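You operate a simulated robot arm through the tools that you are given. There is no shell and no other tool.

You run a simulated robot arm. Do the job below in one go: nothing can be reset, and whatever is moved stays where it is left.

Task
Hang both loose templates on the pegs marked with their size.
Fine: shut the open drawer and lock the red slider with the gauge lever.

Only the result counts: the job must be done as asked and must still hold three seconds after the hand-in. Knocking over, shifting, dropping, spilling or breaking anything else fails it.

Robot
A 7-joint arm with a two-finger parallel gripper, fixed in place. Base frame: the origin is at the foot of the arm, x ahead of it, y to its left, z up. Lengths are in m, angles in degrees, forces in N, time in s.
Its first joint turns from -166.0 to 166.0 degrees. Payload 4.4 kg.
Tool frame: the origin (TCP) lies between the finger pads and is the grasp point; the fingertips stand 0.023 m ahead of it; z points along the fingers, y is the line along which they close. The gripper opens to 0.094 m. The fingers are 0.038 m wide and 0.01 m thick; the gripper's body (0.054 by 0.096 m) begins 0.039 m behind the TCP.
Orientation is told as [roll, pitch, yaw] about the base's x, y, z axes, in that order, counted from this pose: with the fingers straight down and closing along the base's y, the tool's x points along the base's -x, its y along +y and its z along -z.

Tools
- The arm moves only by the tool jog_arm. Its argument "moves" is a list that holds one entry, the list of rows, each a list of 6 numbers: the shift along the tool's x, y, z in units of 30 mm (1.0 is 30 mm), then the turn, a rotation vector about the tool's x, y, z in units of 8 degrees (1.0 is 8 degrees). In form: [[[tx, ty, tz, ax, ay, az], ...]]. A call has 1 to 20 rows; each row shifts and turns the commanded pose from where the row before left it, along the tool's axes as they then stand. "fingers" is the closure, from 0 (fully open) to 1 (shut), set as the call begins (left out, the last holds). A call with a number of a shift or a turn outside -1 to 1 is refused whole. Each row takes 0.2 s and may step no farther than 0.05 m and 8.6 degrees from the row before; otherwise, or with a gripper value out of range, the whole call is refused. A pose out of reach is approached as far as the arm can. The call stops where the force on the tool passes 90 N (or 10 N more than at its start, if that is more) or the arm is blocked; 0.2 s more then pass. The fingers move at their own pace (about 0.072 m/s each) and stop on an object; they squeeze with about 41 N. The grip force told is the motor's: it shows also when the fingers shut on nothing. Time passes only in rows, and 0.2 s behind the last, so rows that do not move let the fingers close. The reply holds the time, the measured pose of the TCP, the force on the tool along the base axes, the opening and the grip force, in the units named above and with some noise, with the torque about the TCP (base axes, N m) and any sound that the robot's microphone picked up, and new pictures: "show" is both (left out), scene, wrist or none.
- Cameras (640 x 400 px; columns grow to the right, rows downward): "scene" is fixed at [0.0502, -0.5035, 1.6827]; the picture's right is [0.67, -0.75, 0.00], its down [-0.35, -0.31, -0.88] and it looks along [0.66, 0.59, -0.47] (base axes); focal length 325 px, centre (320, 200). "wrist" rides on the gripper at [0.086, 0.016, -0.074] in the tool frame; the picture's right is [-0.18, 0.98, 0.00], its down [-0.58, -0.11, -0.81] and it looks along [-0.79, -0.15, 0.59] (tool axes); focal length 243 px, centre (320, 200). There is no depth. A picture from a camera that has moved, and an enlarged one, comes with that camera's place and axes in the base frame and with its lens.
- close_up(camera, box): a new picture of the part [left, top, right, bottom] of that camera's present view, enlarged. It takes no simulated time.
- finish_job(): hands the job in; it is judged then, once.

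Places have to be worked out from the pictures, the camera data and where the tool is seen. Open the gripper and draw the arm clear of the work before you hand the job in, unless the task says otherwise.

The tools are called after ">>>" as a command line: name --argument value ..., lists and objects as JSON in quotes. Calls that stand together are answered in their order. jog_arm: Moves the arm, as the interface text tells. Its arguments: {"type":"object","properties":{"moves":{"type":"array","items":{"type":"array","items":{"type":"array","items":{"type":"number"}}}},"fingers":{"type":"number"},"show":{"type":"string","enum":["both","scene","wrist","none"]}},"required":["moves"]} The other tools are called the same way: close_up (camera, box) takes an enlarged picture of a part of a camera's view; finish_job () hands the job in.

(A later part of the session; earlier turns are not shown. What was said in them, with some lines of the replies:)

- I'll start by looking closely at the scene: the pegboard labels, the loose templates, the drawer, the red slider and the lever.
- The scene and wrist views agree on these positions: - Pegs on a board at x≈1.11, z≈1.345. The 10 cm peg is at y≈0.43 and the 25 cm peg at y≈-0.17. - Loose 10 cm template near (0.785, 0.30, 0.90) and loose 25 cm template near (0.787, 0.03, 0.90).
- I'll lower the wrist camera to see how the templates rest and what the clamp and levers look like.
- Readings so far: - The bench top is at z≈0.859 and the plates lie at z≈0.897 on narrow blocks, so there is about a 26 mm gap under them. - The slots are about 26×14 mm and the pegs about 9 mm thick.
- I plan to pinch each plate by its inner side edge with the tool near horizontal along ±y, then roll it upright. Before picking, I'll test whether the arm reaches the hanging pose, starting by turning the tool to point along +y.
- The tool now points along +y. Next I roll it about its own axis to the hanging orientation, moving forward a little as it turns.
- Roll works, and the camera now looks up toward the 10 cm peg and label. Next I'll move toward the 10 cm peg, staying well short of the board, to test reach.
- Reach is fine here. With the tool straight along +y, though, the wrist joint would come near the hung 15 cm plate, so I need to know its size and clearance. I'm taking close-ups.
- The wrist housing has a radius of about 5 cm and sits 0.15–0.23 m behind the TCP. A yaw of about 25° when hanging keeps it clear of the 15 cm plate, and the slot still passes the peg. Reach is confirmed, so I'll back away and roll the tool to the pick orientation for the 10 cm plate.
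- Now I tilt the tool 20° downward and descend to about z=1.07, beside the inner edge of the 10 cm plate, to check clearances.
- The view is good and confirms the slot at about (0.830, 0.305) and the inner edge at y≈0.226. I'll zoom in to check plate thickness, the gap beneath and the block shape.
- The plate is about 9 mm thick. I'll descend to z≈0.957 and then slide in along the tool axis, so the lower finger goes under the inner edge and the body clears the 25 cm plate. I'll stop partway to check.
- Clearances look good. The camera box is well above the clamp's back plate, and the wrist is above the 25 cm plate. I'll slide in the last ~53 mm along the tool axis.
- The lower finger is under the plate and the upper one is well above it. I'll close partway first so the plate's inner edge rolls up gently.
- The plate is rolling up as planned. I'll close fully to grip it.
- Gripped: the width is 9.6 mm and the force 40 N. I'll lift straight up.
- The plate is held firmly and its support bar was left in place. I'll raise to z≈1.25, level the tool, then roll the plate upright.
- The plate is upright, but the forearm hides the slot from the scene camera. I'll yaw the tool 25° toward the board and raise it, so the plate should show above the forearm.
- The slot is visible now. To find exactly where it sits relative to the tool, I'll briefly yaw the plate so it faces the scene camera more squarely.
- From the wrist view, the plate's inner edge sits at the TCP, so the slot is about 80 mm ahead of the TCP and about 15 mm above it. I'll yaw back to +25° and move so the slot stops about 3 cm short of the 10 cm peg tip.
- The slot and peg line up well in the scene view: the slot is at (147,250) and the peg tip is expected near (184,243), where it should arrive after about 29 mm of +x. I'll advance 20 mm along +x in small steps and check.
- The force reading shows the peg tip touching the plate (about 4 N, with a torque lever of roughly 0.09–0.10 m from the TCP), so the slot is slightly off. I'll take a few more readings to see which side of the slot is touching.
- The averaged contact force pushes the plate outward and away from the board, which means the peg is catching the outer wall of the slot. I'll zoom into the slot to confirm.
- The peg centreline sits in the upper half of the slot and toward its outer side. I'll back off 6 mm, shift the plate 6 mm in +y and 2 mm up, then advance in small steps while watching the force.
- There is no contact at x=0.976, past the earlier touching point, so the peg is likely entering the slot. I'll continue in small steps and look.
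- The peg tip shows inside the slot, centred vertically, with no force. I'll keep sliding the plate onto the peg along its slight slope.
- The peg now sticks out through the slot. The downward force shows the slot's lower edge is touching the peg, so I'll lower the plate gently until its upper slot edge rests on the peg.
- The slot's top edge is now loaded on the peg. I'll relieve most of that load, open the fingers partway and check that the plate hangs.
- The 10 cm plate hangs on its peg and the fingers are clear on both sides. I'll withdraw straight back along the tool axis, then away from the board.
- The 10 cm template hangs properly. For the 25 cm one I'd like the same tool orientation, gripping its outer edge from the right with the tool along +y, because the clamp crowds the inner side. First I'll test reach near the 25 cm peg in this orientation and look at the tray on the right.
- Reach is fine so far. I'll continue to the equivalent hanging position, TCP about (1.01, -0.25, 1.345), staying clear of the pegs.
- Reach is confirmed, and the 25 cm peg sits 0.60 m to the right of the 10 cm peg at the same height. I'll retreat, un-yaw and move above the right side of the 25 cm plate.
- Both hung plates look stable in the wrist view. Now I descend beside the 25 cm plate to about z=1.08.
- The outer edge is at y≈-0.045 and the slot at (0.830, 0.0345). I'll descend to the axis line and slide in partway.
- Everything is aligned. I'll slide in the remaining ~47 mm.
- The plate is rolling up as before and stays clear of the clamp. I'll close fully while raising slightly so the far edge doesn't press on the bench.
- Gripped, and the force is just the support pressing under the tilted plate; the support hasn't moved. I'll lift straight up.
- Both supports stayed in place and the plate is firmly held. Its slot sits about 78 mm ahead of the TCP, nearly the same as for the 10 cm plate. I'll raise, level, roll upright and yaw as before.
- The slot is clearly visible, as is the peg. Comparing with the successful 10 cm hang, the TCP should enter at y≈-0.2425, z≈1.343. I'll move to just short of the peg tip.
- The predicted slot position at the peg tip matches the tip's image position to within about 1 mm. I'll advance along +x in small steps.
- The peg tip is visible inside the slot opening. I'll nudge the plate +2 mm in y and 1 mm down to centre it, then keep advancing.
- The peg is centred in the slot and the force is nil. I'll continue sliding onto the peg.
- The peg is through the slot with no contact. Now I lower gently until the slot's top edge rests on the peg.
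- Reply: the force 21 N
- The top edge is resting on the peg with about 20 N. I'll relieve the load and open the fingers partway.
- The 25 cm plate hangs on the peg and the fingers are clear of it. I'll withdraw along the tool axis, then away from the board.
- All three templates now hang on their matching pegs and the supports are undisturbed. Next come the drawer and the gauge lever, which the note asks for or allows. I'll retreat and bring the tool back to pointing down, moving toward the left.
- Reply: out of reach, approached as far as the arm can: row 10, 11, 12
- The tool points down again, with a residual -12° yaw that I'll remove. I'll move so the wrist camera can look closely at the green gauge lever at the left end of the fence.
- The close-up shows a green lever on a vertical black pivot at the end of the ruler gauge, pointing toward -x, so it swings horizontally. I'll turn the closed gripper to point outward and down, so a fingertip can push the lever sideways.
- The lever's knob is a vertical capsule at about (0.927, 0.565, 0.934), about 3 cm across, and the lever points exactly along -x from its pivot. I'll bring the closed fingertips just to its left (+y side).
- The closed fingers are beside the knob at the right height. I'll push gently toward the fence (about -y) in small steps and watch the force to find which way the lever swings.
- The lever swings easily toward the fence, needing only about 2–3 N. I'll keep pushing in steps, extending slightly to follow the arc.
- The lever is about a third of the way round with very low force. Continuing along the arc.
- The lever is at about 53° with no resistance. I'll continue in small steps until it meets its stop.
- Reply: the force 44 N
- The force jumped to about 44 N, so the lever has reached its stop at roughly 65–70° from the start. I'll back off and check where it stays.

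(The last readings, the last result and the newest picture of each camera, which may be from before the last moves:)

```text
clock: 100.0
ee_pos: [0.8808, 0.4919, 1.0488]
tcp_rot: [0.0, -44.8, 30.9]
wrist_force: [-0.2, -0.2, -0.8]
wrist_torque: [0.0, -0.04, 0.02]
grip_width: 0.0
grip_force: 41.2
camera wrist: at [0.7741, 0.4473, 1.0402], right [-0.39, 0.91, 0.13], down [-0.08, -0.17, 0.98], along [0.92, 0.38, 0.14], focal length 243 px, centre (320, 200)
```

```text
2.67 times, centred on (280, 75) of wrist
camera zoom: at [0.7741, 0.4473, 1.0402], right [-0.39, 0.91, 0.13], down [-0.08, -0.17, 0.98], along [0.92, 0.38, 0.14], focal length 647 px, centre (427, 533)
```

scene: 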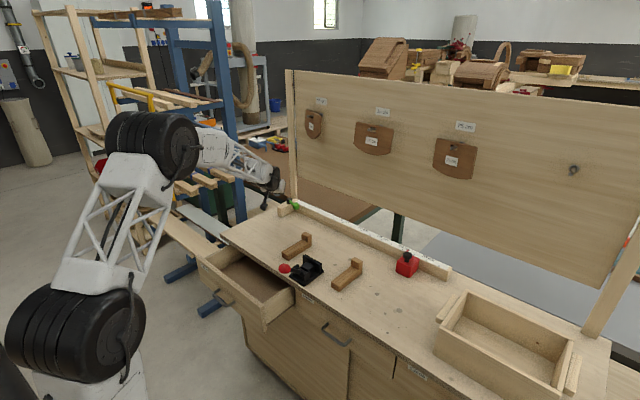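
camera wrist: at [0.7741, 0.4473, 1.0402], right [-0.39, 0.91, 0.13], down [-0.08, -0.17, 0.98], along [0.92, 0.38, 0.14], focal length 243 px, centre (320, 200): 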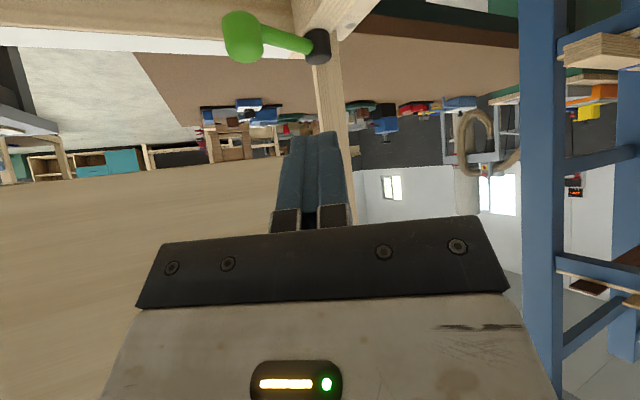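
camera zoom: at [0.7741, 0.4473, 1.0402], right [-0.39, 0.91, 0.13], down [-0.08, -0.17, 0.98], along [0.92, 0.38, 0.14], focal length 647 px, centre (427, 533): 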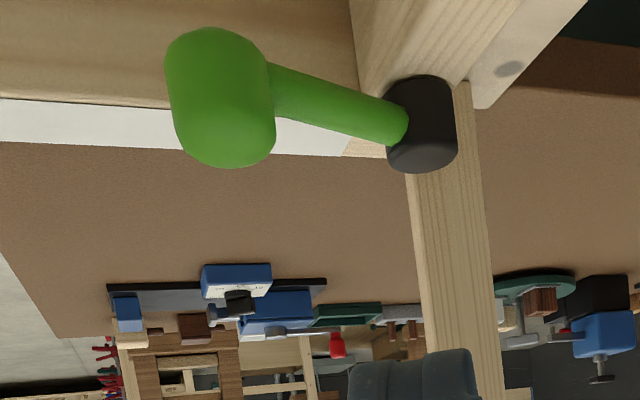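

The lever stays at its stop, now pointing along the gauge toward the slider at about 75° from where it began. Now the drawer: I'll retreat, straighten the tool and move above the drawer front to see its geometry.

>>> jog_arm --moves '[[[0, 0, -1, 0, 0, 0], [0, 0, -1, 0, 0, 0], [0, 0, -1, 0, 0, 0], [0, 0, 0, 0, 1, 0], [0, 0, 0, 0, 1, 0], [0, 0, 0, 0, 1, 0], [0, 0, 0, 0, 1, 0], [0, 0, 0, 0, 1, 0], [0, 0, 0, 0, 0.625, 0], [0, 0, 0, 0, 0, 1], [0, 0, 0, 0, 0, 1], [0, 0, 0, 0, 0, 1], [0, 0, 0, 0, 0, 0.875]]]' --show "none"

>>> jog_arm --moves '[[[0.967, -0.14, 0, 0, 0, 0], [0.967, -0.14, 0, 0, 0, 0], [0.967, -0.14, 0, 0, 0, 0], [0.967, -0.14, 0, 0, 0, 0], [0.967, -0.14, 0, 0, 0, 0], [0.967, -0.14, 0, 0, 0, 0], [0.967, -0.14, 0, 0, 0, 0], [0.967, -0.14, 0, 0, 0, 0], [0.967, -0.14, 0, 0, 0, 0], [0.967, -0.14, 0, 0, 0, 0], [0.967, -0.14, 0, 0, 0, 0], [0.967, -0.14, 0, 0, 0, 0], [0.967, -0.14, 0, 0, 0, 0], [0.967, -0.14, 0, 0, 0, 0]]]' --show "both"

>>> close_up --camera "scene" --box '[180, 220, 340, 345]'

```text
clock: 102.8
ee_pos: [0.8257, 0.4605, 1.1111]
tcp_rot: [0.0, 0.0, -0.3]
wrist_force: [0.3, 0.2, -0.4]
wrist_torque: [0.01, 0.01, -0.02]
grip_width: 0.0002
grip_force: 40.9
```

```text
clock: 105.8
ee_pos: [0.4207, 0.4006, 1.1131]
tcp_rot: [0.0, 0.0, -0.2]
wrist_force: [-1.0, 0.4, -0.9]
wrist_torque: [0.02, -0.01, 0.0]
grip_width: 0.0
grip_force: 41.1
camera wrist: at [0.3337, 0.418, 1.1872], right [0.19, 0.98, 0.0], down [0.58, -0.11, 0.81], along [0.79, -0.15, -0.59], focal length 243 px, centre (320, 200)
```

scene: 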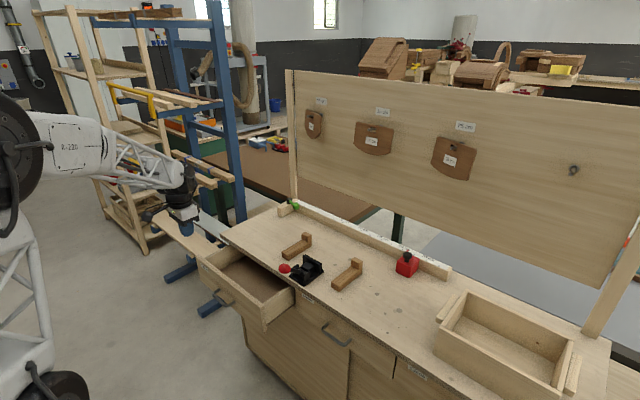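
wrist: 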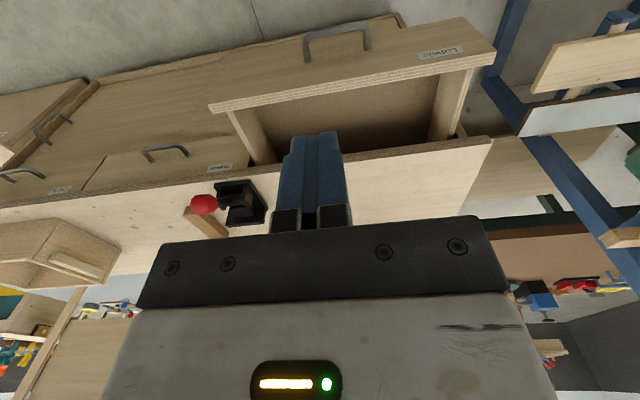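

```text
3.20 times, centred on (260, 282) of scene
camera zoom: at [0.0502, -0.5035, 1.6827], right [0.67, -0.75, 0.0], down [-0.35, -0.31, -0.88], along [0.66, 0.59, -0.47], focal length 1041 px, centre (512, -64)
```

zoom: 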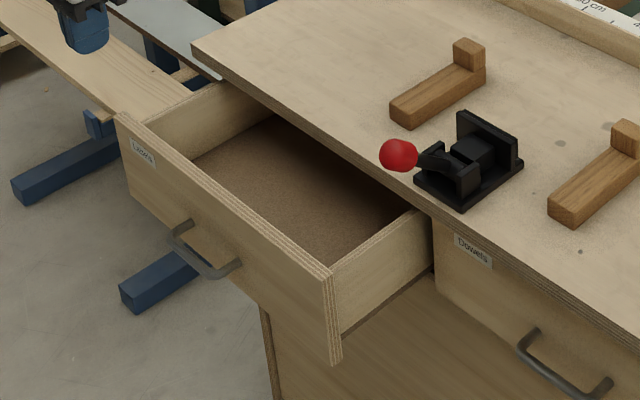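

The drawer is empty. Its front face is at x≈0.52, from y≈0.19 to 0.61, with its top at z≈0.835 and the handle around y 0.32–0.45. I'll pitch the closed gripper 45° forward and lower it in front of the panel at y≈0.50, clear of the handle.

>>> jog_arm --moves '[[[0, 0, 0, 0, -1, 0], [0, 0, 0, 0, -1, 0], [0, 0, 0, 0, -1, 0], [0, 0, 0, 0, -1, 0], [0, 0, 0, 0, -1, 0], [0, 0, 0, 0, -0.625, 0], [0.707, 0.333, 0.707, 0, 0, 0], [0.707, 0.333, 0.707, 0, 0, 0], [0.707, 0.333, 0.707, 0, 0, 0], [0.707, 0.333, 0.707, 0, 0, 0], [0.707, 0.333, 0.707, 0, 0, 0], [0.707, 0.333, 0.707, 0, 0, 0], [0.707, 0.333, 0.707, 0, 0, 0], [0.707, 0.333, 0.707, 0, 0, 0], [0.707, 0.333, 0.707, 0, 0, 0]]]' --show "both"

>>> close_up --camera "scene" --box '[140, 210, 300, 335]'

```text
clock: 109.0
ee_pos: [0.4207, 0.4923, 0.8421]
tcp_rot: [0.1, -45.0, -0.2]
wrist_force: [-0.3, 0.8, 0.0]
wrist_torque: [0.0, 0.02, 0.01]
grip_width: 0.0
grip_force: 41.1
camera wrist: at [0.3062, 0.5087, 0.8345], right [0.13, 0.98, 0.13], down [-0.16, -0.11, 0.98], along [0.98, -0.15, 0.14], focal length 243 px, centre (320, 200)
```

scene: 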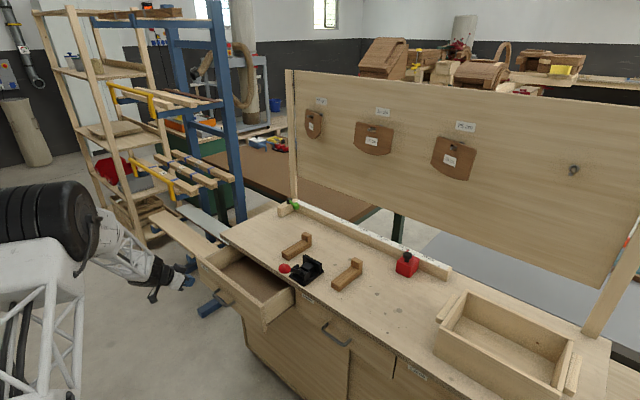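
wrist: 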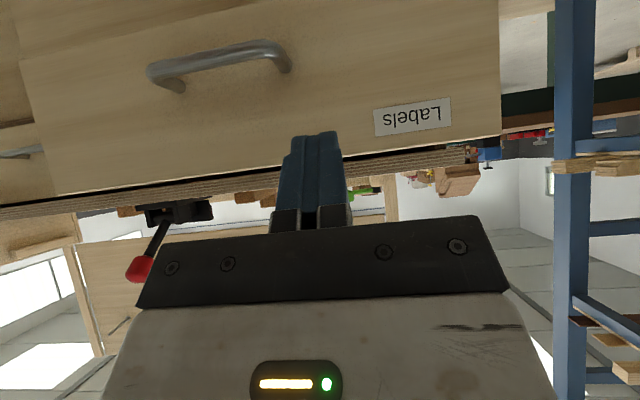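

```text
3.20 times, centred on (220, 272) of scene
camera zoom: at [0.0502, -0.5035, 1.6827], right [0.67, -0.75, 0.0], down [-0.35, -0.31, -0.88], along [0.66, 0.59, -0.47], focal length 1041 px, centre (640, -32)
```

zoom: 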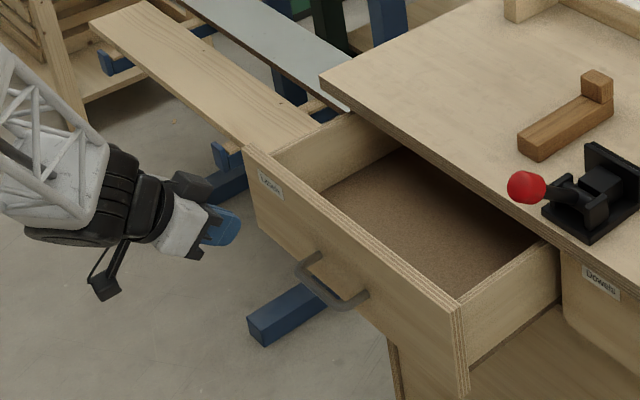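

The finger is between the handle end (y≈0.46) and the label (y≈0.53). I'll lower to z≈0.808 and approach the panel.

>>> jog_arm --moves '[[[0.8, 0.1, 0.8, 0, 0, 0], [-0.6, 0, 0.6, 0, 0, 0], [-0.6, 0, 0.6, 0, 0, 0], [-0.3, 0, 0.3, 0, 0, 0]]]' --show "wrist"

>>> close_up --camera "scene" --box '[170, 215, 330, 340]'

```text
clock: 110.0
ee_pos: [0.4834, 0.495, 0.8075]
tcp_rot: [-0.1, -45.0, -0.1]
wrist_force: [-1.0, 0.7, -0.3]
wrist_torque: [0.01, -0.01, -0.01]
grip_width: 0.0001
grip_force: 40.8
camera wrist: at [0.3691, 0.5107, 0.8001], right [0.13, 0.98, 0.13], down [-0.16, -0.11, 0.98], along [0.98, -0.15, 0.14], focal length 243 px, centre (320, 200)
```

wrist: 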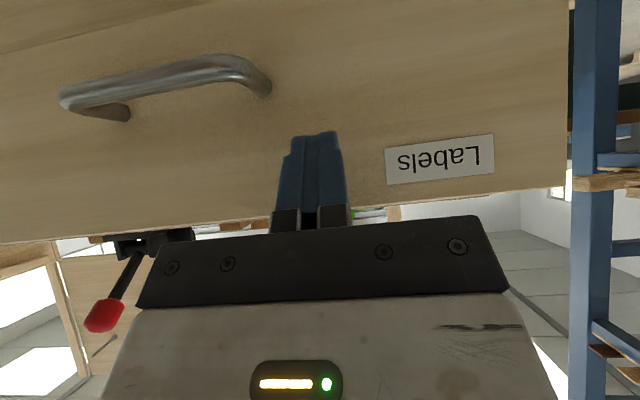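

```text
3.20 times, centred on (250, 278) of scene
camera zoom: at [0.0502, -0.5035, 1.6827], right [0.67, -0.75, 0.0], down [-0.35, -0.31, -0.88], along [0.66, 0.59, -0.47], focal length 1041 px, centre (544, -48)
```

zoom: 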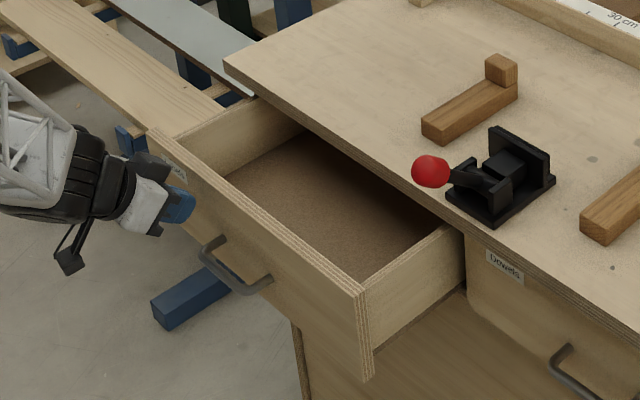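

The finger is almost touching the panel. I'll begin pushing along +x and monitor force.

>>> jog_arm --moves '[[[-0.2357, 0, 0.2357, 0, 0, 0], [-0.2357, 0, 0.2357, 0, 0, 0], [-0.2357, 0, 0.2357, 0, 0, 0]]]' --show "none"

>>> jog_arm --moves '[[[-0.2357, 0, 0.2357, 0, 0, 0], [-0.2357, 0, 0.2357, 0, 0, 0], [-0.2357, 0, 0.2357, 0, 0, 0]]]' --show "none"

>>> close_up --camera "scene" --box '[170, 215, 330, 340]'

```text
clock: 110.8
ee_pos: [0.514, 0.4945, 0.807]
tcp_rot: [0.0, -45.0, -0.1]
wrist_force: [-0.6, 0.4, 0.1]
wrist_torque: [-0.01, 0.01, 0.02]
grip_width: 0.0
grip_force: 41.2
```

```text
clock: 111.6
ee_pos: [0.5442, 0.4933, 0.8081]
tcp_rot: [-0.1, -45.0, 0.0]
wrist_force: [0.9, 0.2, -0.3]
wrist_torque: [-0.01, 0.02, -0.01]
grip_width: 0.0
grip_force: 41.0
```

```text
3.20 times, centred on (250, 278) of scene
camera zoom: at [0.0502, -0.5035, 1.6827], right [0.67, -0.75, 0.0], down [-0.35, -0.31, -0.88], along [0.66, 0.59, -0.47], focal length 1041 px, centre (544, -48)
```

zoom: 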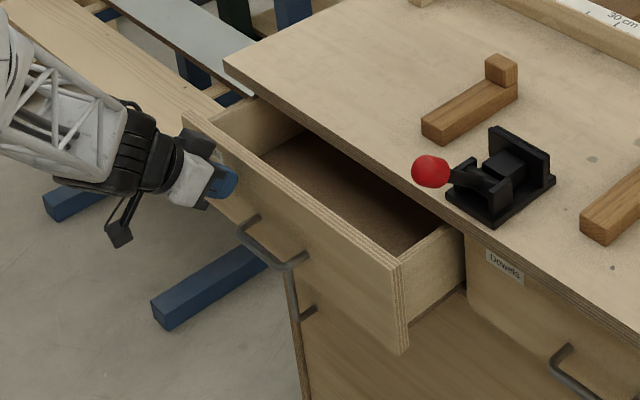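

The drawer is sliding in with almost no resistance. Continuing.

>>> jog_arm --moves '[[[-0.2357, 0, 0.2357, 0, 0, 0], [-0.2357, 0, 0.2357, 0, 0, 0], [-0.2357, 0, 0.2357, 0, 0, 0], [-0.2357, 0, 0.2357, 0, 0, 0], [-0.2357, 0, 0.2357, 0, 0, 0], [-0.2357, 0, 0.2357, 0, 0, 0]]]' --show "wrist"

>>> close_up --camera "scene" --box '[170, 215, 330, 340]'

```text
clock: 113.0
ee_pos: [0.6048, 0.494, 0.8084]
tcp_rot: [0.1, -45.1, -0.2]
wrist_force: [0.5, 0.4, 1.0]
wrist_torque: [0.04, -0.02, 0.0]
grip_width: 0.0001
grip_force: 40.9
camera wrist: at [0.4903, 0.5107, 0.8009], right [0.13, 0.98, 0.13], down [-0.16, -0.11, 0.98], along [0.98, -0.15, 0.14], focal length 243 px, centre (320, 200)
```

wrist: 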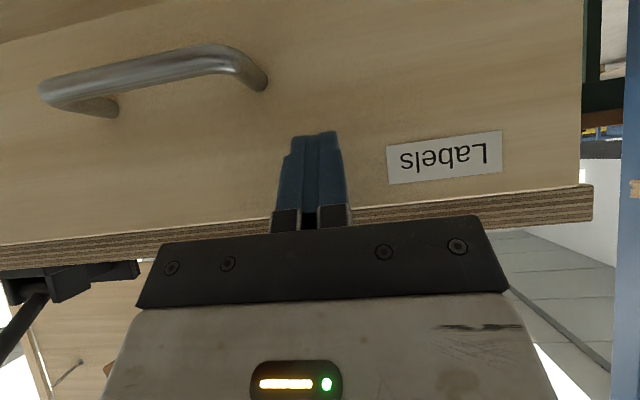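

```text
3.20 times, centred on (250, 278) of scene
camera zoom: at [0.0502, -0.5035, 1.6827], right [0.67, -0.75, 0.0], down [-0.35, -0.31, -0.88], along [0.66, 0.59, -0.47], focal length 1041 px, centre (544, -48)
```

zoom: 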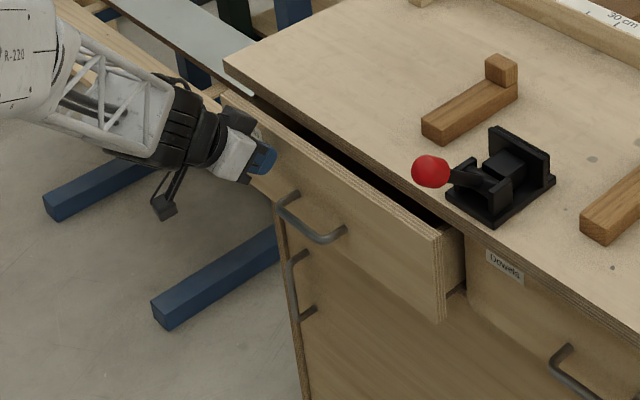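

About 3 cm remain. I'll push the last part in 5 mm steps until it meets the closed stop.

>>> jog_arm --moves '[[[-0.118, 0, 0.118, 0, 0, 0], [-0.118, 0, 0.118, 0, 0, 0], [-0.118, 0, 0.118, 0, 0, 0], [-0.118, 0, 0.118, 0, 0, 0]]]' --show "none"

>>> jog_arm --moves '[[[-0.118, 0, 0.118, 0, 0, 0], [-0.118, 0, 0.118, 0, 0, 0]]]' --show "none"

>>> close_up --camera "scene" --box '[190, 215, 350, 340]'

```text
clock: 114.0
ee_pos: [0.6233, 0.4936, 0.8083]
tcp_rot: [0.0, -45.1, -0.1]
wrist_force: [0.1, -0.4, 0.1]
wrist_torque: [-0.02, -0.01, 0.01]
grip_width: 0.0
grip_force: 40.7
```

```text
clock: 114.6
ee_pos: [0.6347, 0.4946, 0.8075]
tcp_rot: [0.0, -45.1, -0.1]
wrist_force: [-0.8, -0.4, 0.7]
wrist_torque: [0.0, 0.0, 0.01]
grip_width: 0.0002
grip_force: 40.6
```

```text
3.20 times, centred on (270, 278) of scene
camera zoom: at [0.0502, -0.5035, 1.6827], right [0.67, -0.75, 0.0], down [-0.35, -0.31, -0.88], along [0.66, 0.59, -0.47], focal length 1041 px, centre (480, -48)
```

zoom: 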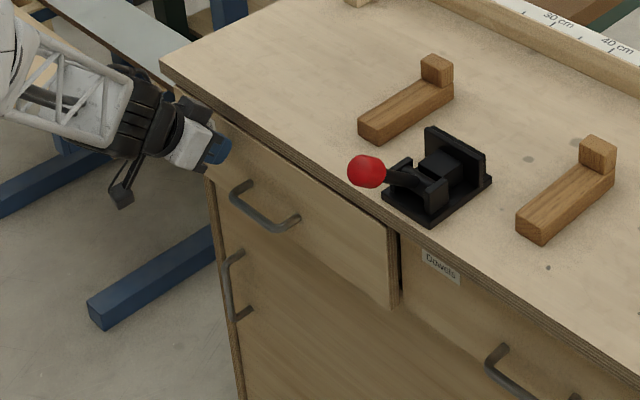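

The front is nearly flush but still slightly proud of the neighbouring drawer. I'll push further in small steps until the stop.

>>> jog_arm --moves '[[[-0.118, 0, 0.118, 0, 0, 0], [-0.118, 0, 0.118, 0, 0, 0]]]' --show "none"

>>> jog_arm --moves '[[[-0.118, 0, 0.118, 0, 0, 0], [-0.118, 0, 0.118, 0, 0, 0]]]' --show "wrist"

>>> close_up --camera "scene" --box '[220, 215, 348, 315]'

```text
clock: 115.2
ee_pos: [0.6444, 0.4943, 0.8093]
tcp_rot: [0.1, -45.0, -0.1]
wrist_force: [-0.1, -0.3, 0.4]
wrist_torque: [-0.01, -0.02, 0.01]
grip_width: 0.0
grip_force: 41.0
```

```text
clock: 115.8
ee_pos: [0.652, 0.4948, 0.8084]
tcp_rot: [0.1, -44.9, 0.0]
wrist_force: [-43.7, -11.3, 15.4]
wrist_torque: [0.07, -0.29, -0.32]
grip_width: 0.0
grip_force: 41.5
camera wrist: at [0.538, 0.5104, 0.7999], right [0.13, 0.98, 0.13], down [-0.16, -0.11, 0.98], along [0.98, -0.15, 0.14], focal length 243 px, centre (320, 200)
```

wrist: 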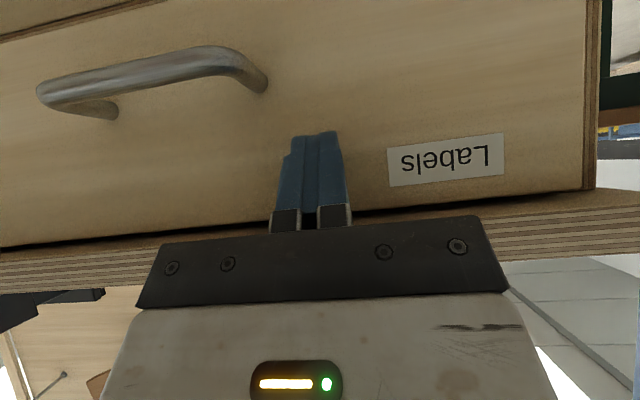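

```text
4.00 times, centred on (284, 265) of scene
camera zoom: at [0.0502, -0.5035, 1.6827], right [0.67, -0.75, 0.0], down [-0.35, -0.31, -0.88], along [0.66, 0.59, -0.47], focal length 1301 px, centre (464, -60)
```

zoom: 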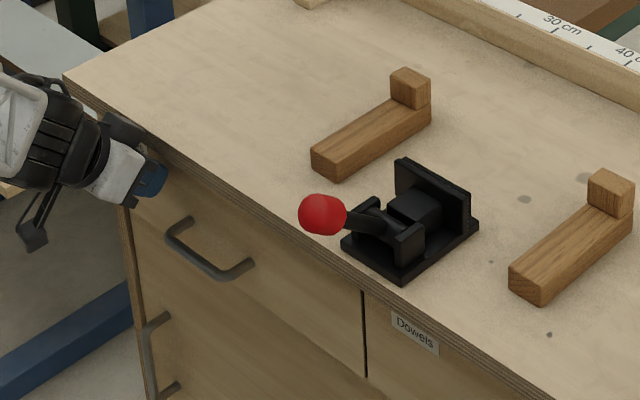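

The drawer has hit its closed stop and its front is flush with the neighbour. I'll back straight away, then raise the arm clear.

>>> jog_arm --moves '[[[0.3, 0, -0.3, 0, 0, 0], [0.707, 0, -0.707, 0, 0, 0], [0.707, 0, -0.707, 0, 0, 0], [0.707, 0, -0.707, 0, 0, 0], [0.707, 0, -0.707, 0, 0, 0], [0.707, 0, -0.707, 0, 0, 0], [-0.707, 0, -0.707, 0, 0, 0], [-0.707, 0, -0.707, 0, 0, 0], [-0.707, 0, -0.707, 0, 0, 0], [-0.707, 0, -0.707, 0, 0, 0], [-0.707, 0, -0.707, 0, 0, 0], [-0.707, 0, -0.707, 0, 0, 0], [-0.707, 0, -0.707, 0, 0, 0], [-0.707, 0, -0.707, 0, 0, 0], [-0.707, 0, -0.707, 0, 0, 0], [-0.707, 0, -0.707, 0, 0, 0], [-0.707, 0, -0.707, 0, 0, 0], [-0.707, 0, -0.707, 0, 0, 0]]]' --fingers 0.3 --show "both"

>>> close_up --camera "scene" --box '[220, 190, 348, 290]'

>>> close_up --camera "scene" --box '[290, 85, 490, 200]'

>>> close_up --camera "scene" --box '[270, 190, 470, 315]'

```text
clock: 119.6
ee_pos: [0.4892, 0.4944, 1.1687]
tcp_rot: [-0.1, -45.0, 0.0]
wrist_force: [-0.3, -0.7, -0.2]
wrist_torque: [-0.02, -0.02, 0.04]
grip_width: 0.0658
grip_force: 0.0
camera wrist: at [0.376, 0.5105, 1.1602], right [0.13, 0.98, 0.13], down [-0.16, -0.11, 0.98], along [0.98, -0.15, 0.14], focal length 243 px, centre (320, 200)
```

scene: 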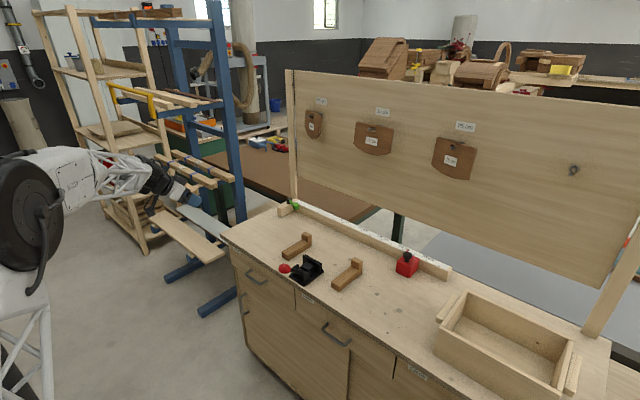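
wrist: 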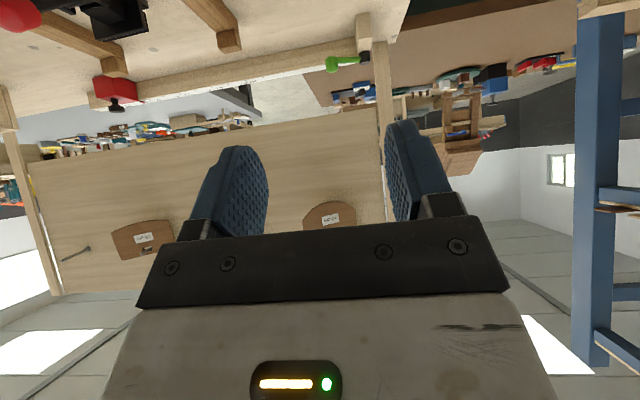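

```text
4.00 times, centred on (284, 240) of scene
camera zoom: at [0.0502, -0.5035, 1.6827], right [0.67, -0.75, 0.0], down [-0.35, -0.31, -0.88], along [0.66, 0.59, -0.47], focal length 1301 px, centre (464, 40)
```

zoom: 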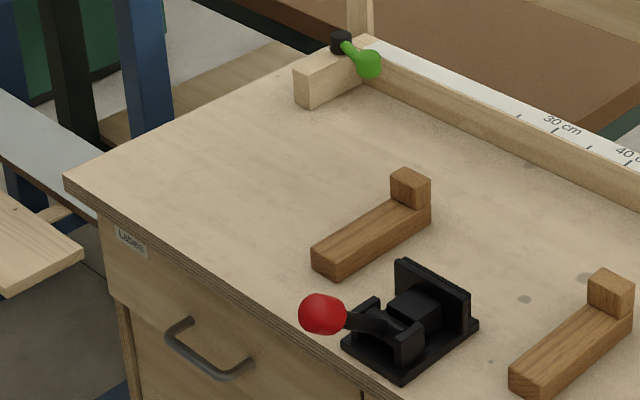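

```text
3.20 times, centred on (390, 142) of scene
camera zoom: at [0.0502, -0.5035, 1.6827], right [0.67, -0.75, 0.0], down [-0.35, -0.31, -0.88], along [0.66, 0.59, -0.47], focal length 1041 px, centre (96, 384)
```

zoom: 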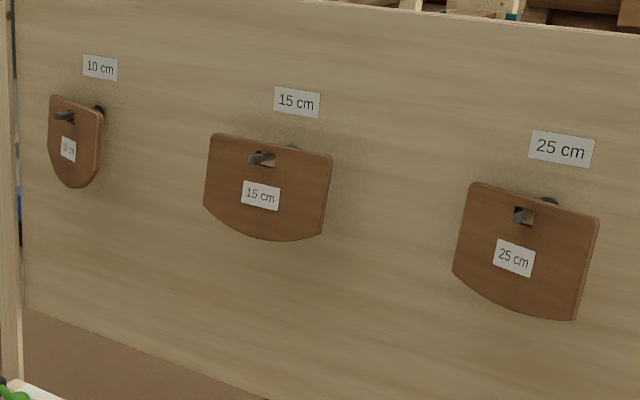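

```text
3.20 times, centred on (370, 252) of scene
camera zoom: at [0.0502, -0.5035, 1.6827], right [0.67, -0.75, 0.0], down [-0.35, -0.31, -0.88], along [0.66, 0.59, -0.47], focal length 1041 px, centre (160, 32)
```

zoom: 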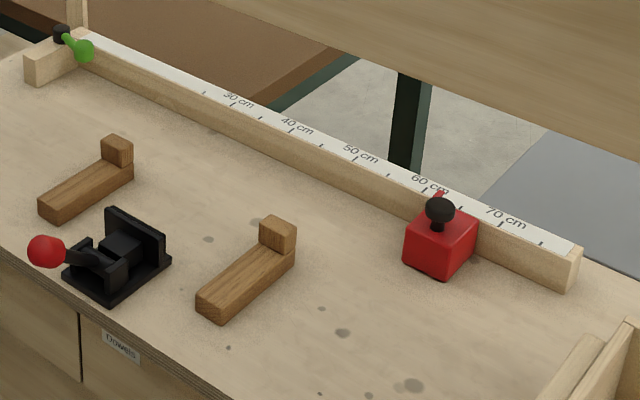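

Everything checks out:
- All three templates hang on their matching pegs.
- The drawer is flush.
- The lever is at its stop, and the slider still reads about 62 cm.
- The clamp and the two supports are untouched.

I'll open the gripper fully and draw the arm further back before handing in.

>>> jog_arm --moves '[[[0, 0, -1, 0, 0, 0], [0, 0, -1, 0, 0, 0], [-0.707, 0, -0.707, 0, 0, 0], [-0.707, 0, -0.707, 0, 0, 0], [-0.707, 0, -0.707, 0, 0, 0], [0, 0, 0, 0, 0, 0], [0, 0, 0, 0, 0, 0]]]' --fingers 0 --show "both"

>>> close_up --camera "scene" --box '[290, 85, 490, 200]'

```text
clock: 121.2
ee_pos: [0.4495, 0.4942, 1.301]
tcp_rot: [0.0, -44.9, -0.1]
wrist_force: [-0.4, -0.6, -0.2]
wrist_torque: [0.01, -0.01, -0.01]
grip_width: 0.0939
grip_force: 0.1
camera wrist: at [0.3346, 0.5104, 1.2928], right [0.13, 0.98, 0.13], down [-0.16, -0.11, 0.98], along [0.98, -0.15, 0.14], focal length 243 px, centre (320, 200)
```

scene: 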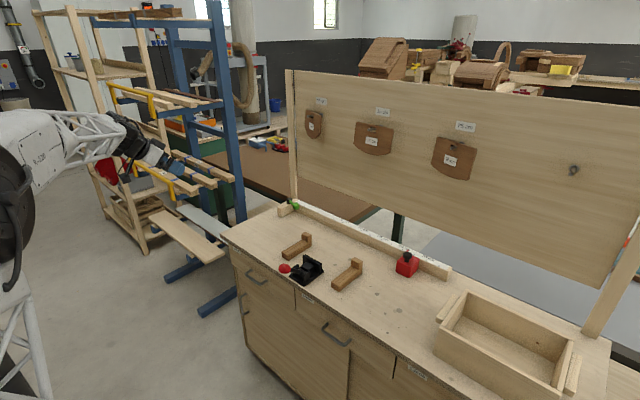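
wrist: 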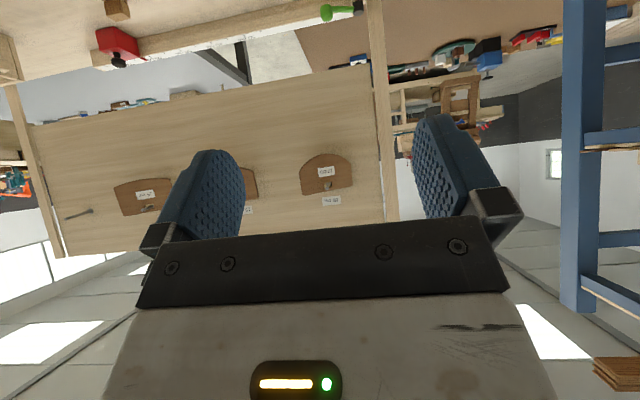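

```text
3.20 times, centred on (390, 142) of scene
camera zoom: at [0.0502, -0.5035, 1.6827], right [0.67, -0.75, 0.0], down [-0.35, -0.31, -0.88], along [0.66, 0.59, -0.47], focal length 1041 px, centre (96, 384)
```

zoom: 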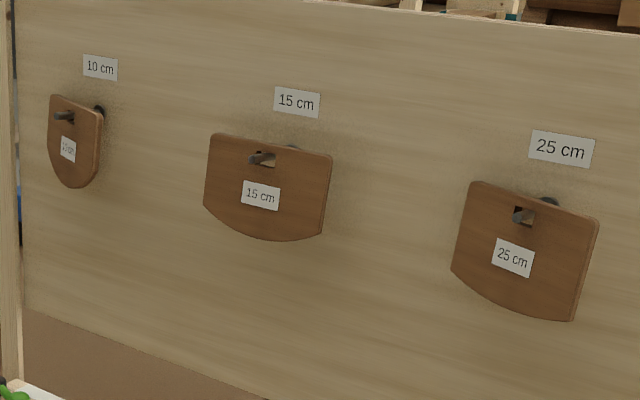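

The templates hang steadily, the drawer is shut, the gauge lever is at its stop, the gripper is open and the arm is clear. I'm handing the job in.

>>> finish_job

```text
The job is handed in.
```

Both loose templates now hang on their marked pegs: the 10 cm one on the 10 cm peg and the 25 cm one on the 25 cm peg. The last pictures show them hanging steadily. The 10 cm plate sits turned about 20° from the board.

- **Drawer:** I pushed the open drawer in until it hit its closed stop, flush with the one beside it.
- **Red slider:** I took the green lever at the left end of the ruler gauge to be the gauge lever and swung it toward the slider until it hit a hard stop. I did not test whether the slider is actually locked. It still reads about 62 cm.

"Fine:" could mean those two were required or just allowed, so I did both. In the pictures, nothing else on the bench looks moved. I opened the gripper and drew the arm clear before handing in.
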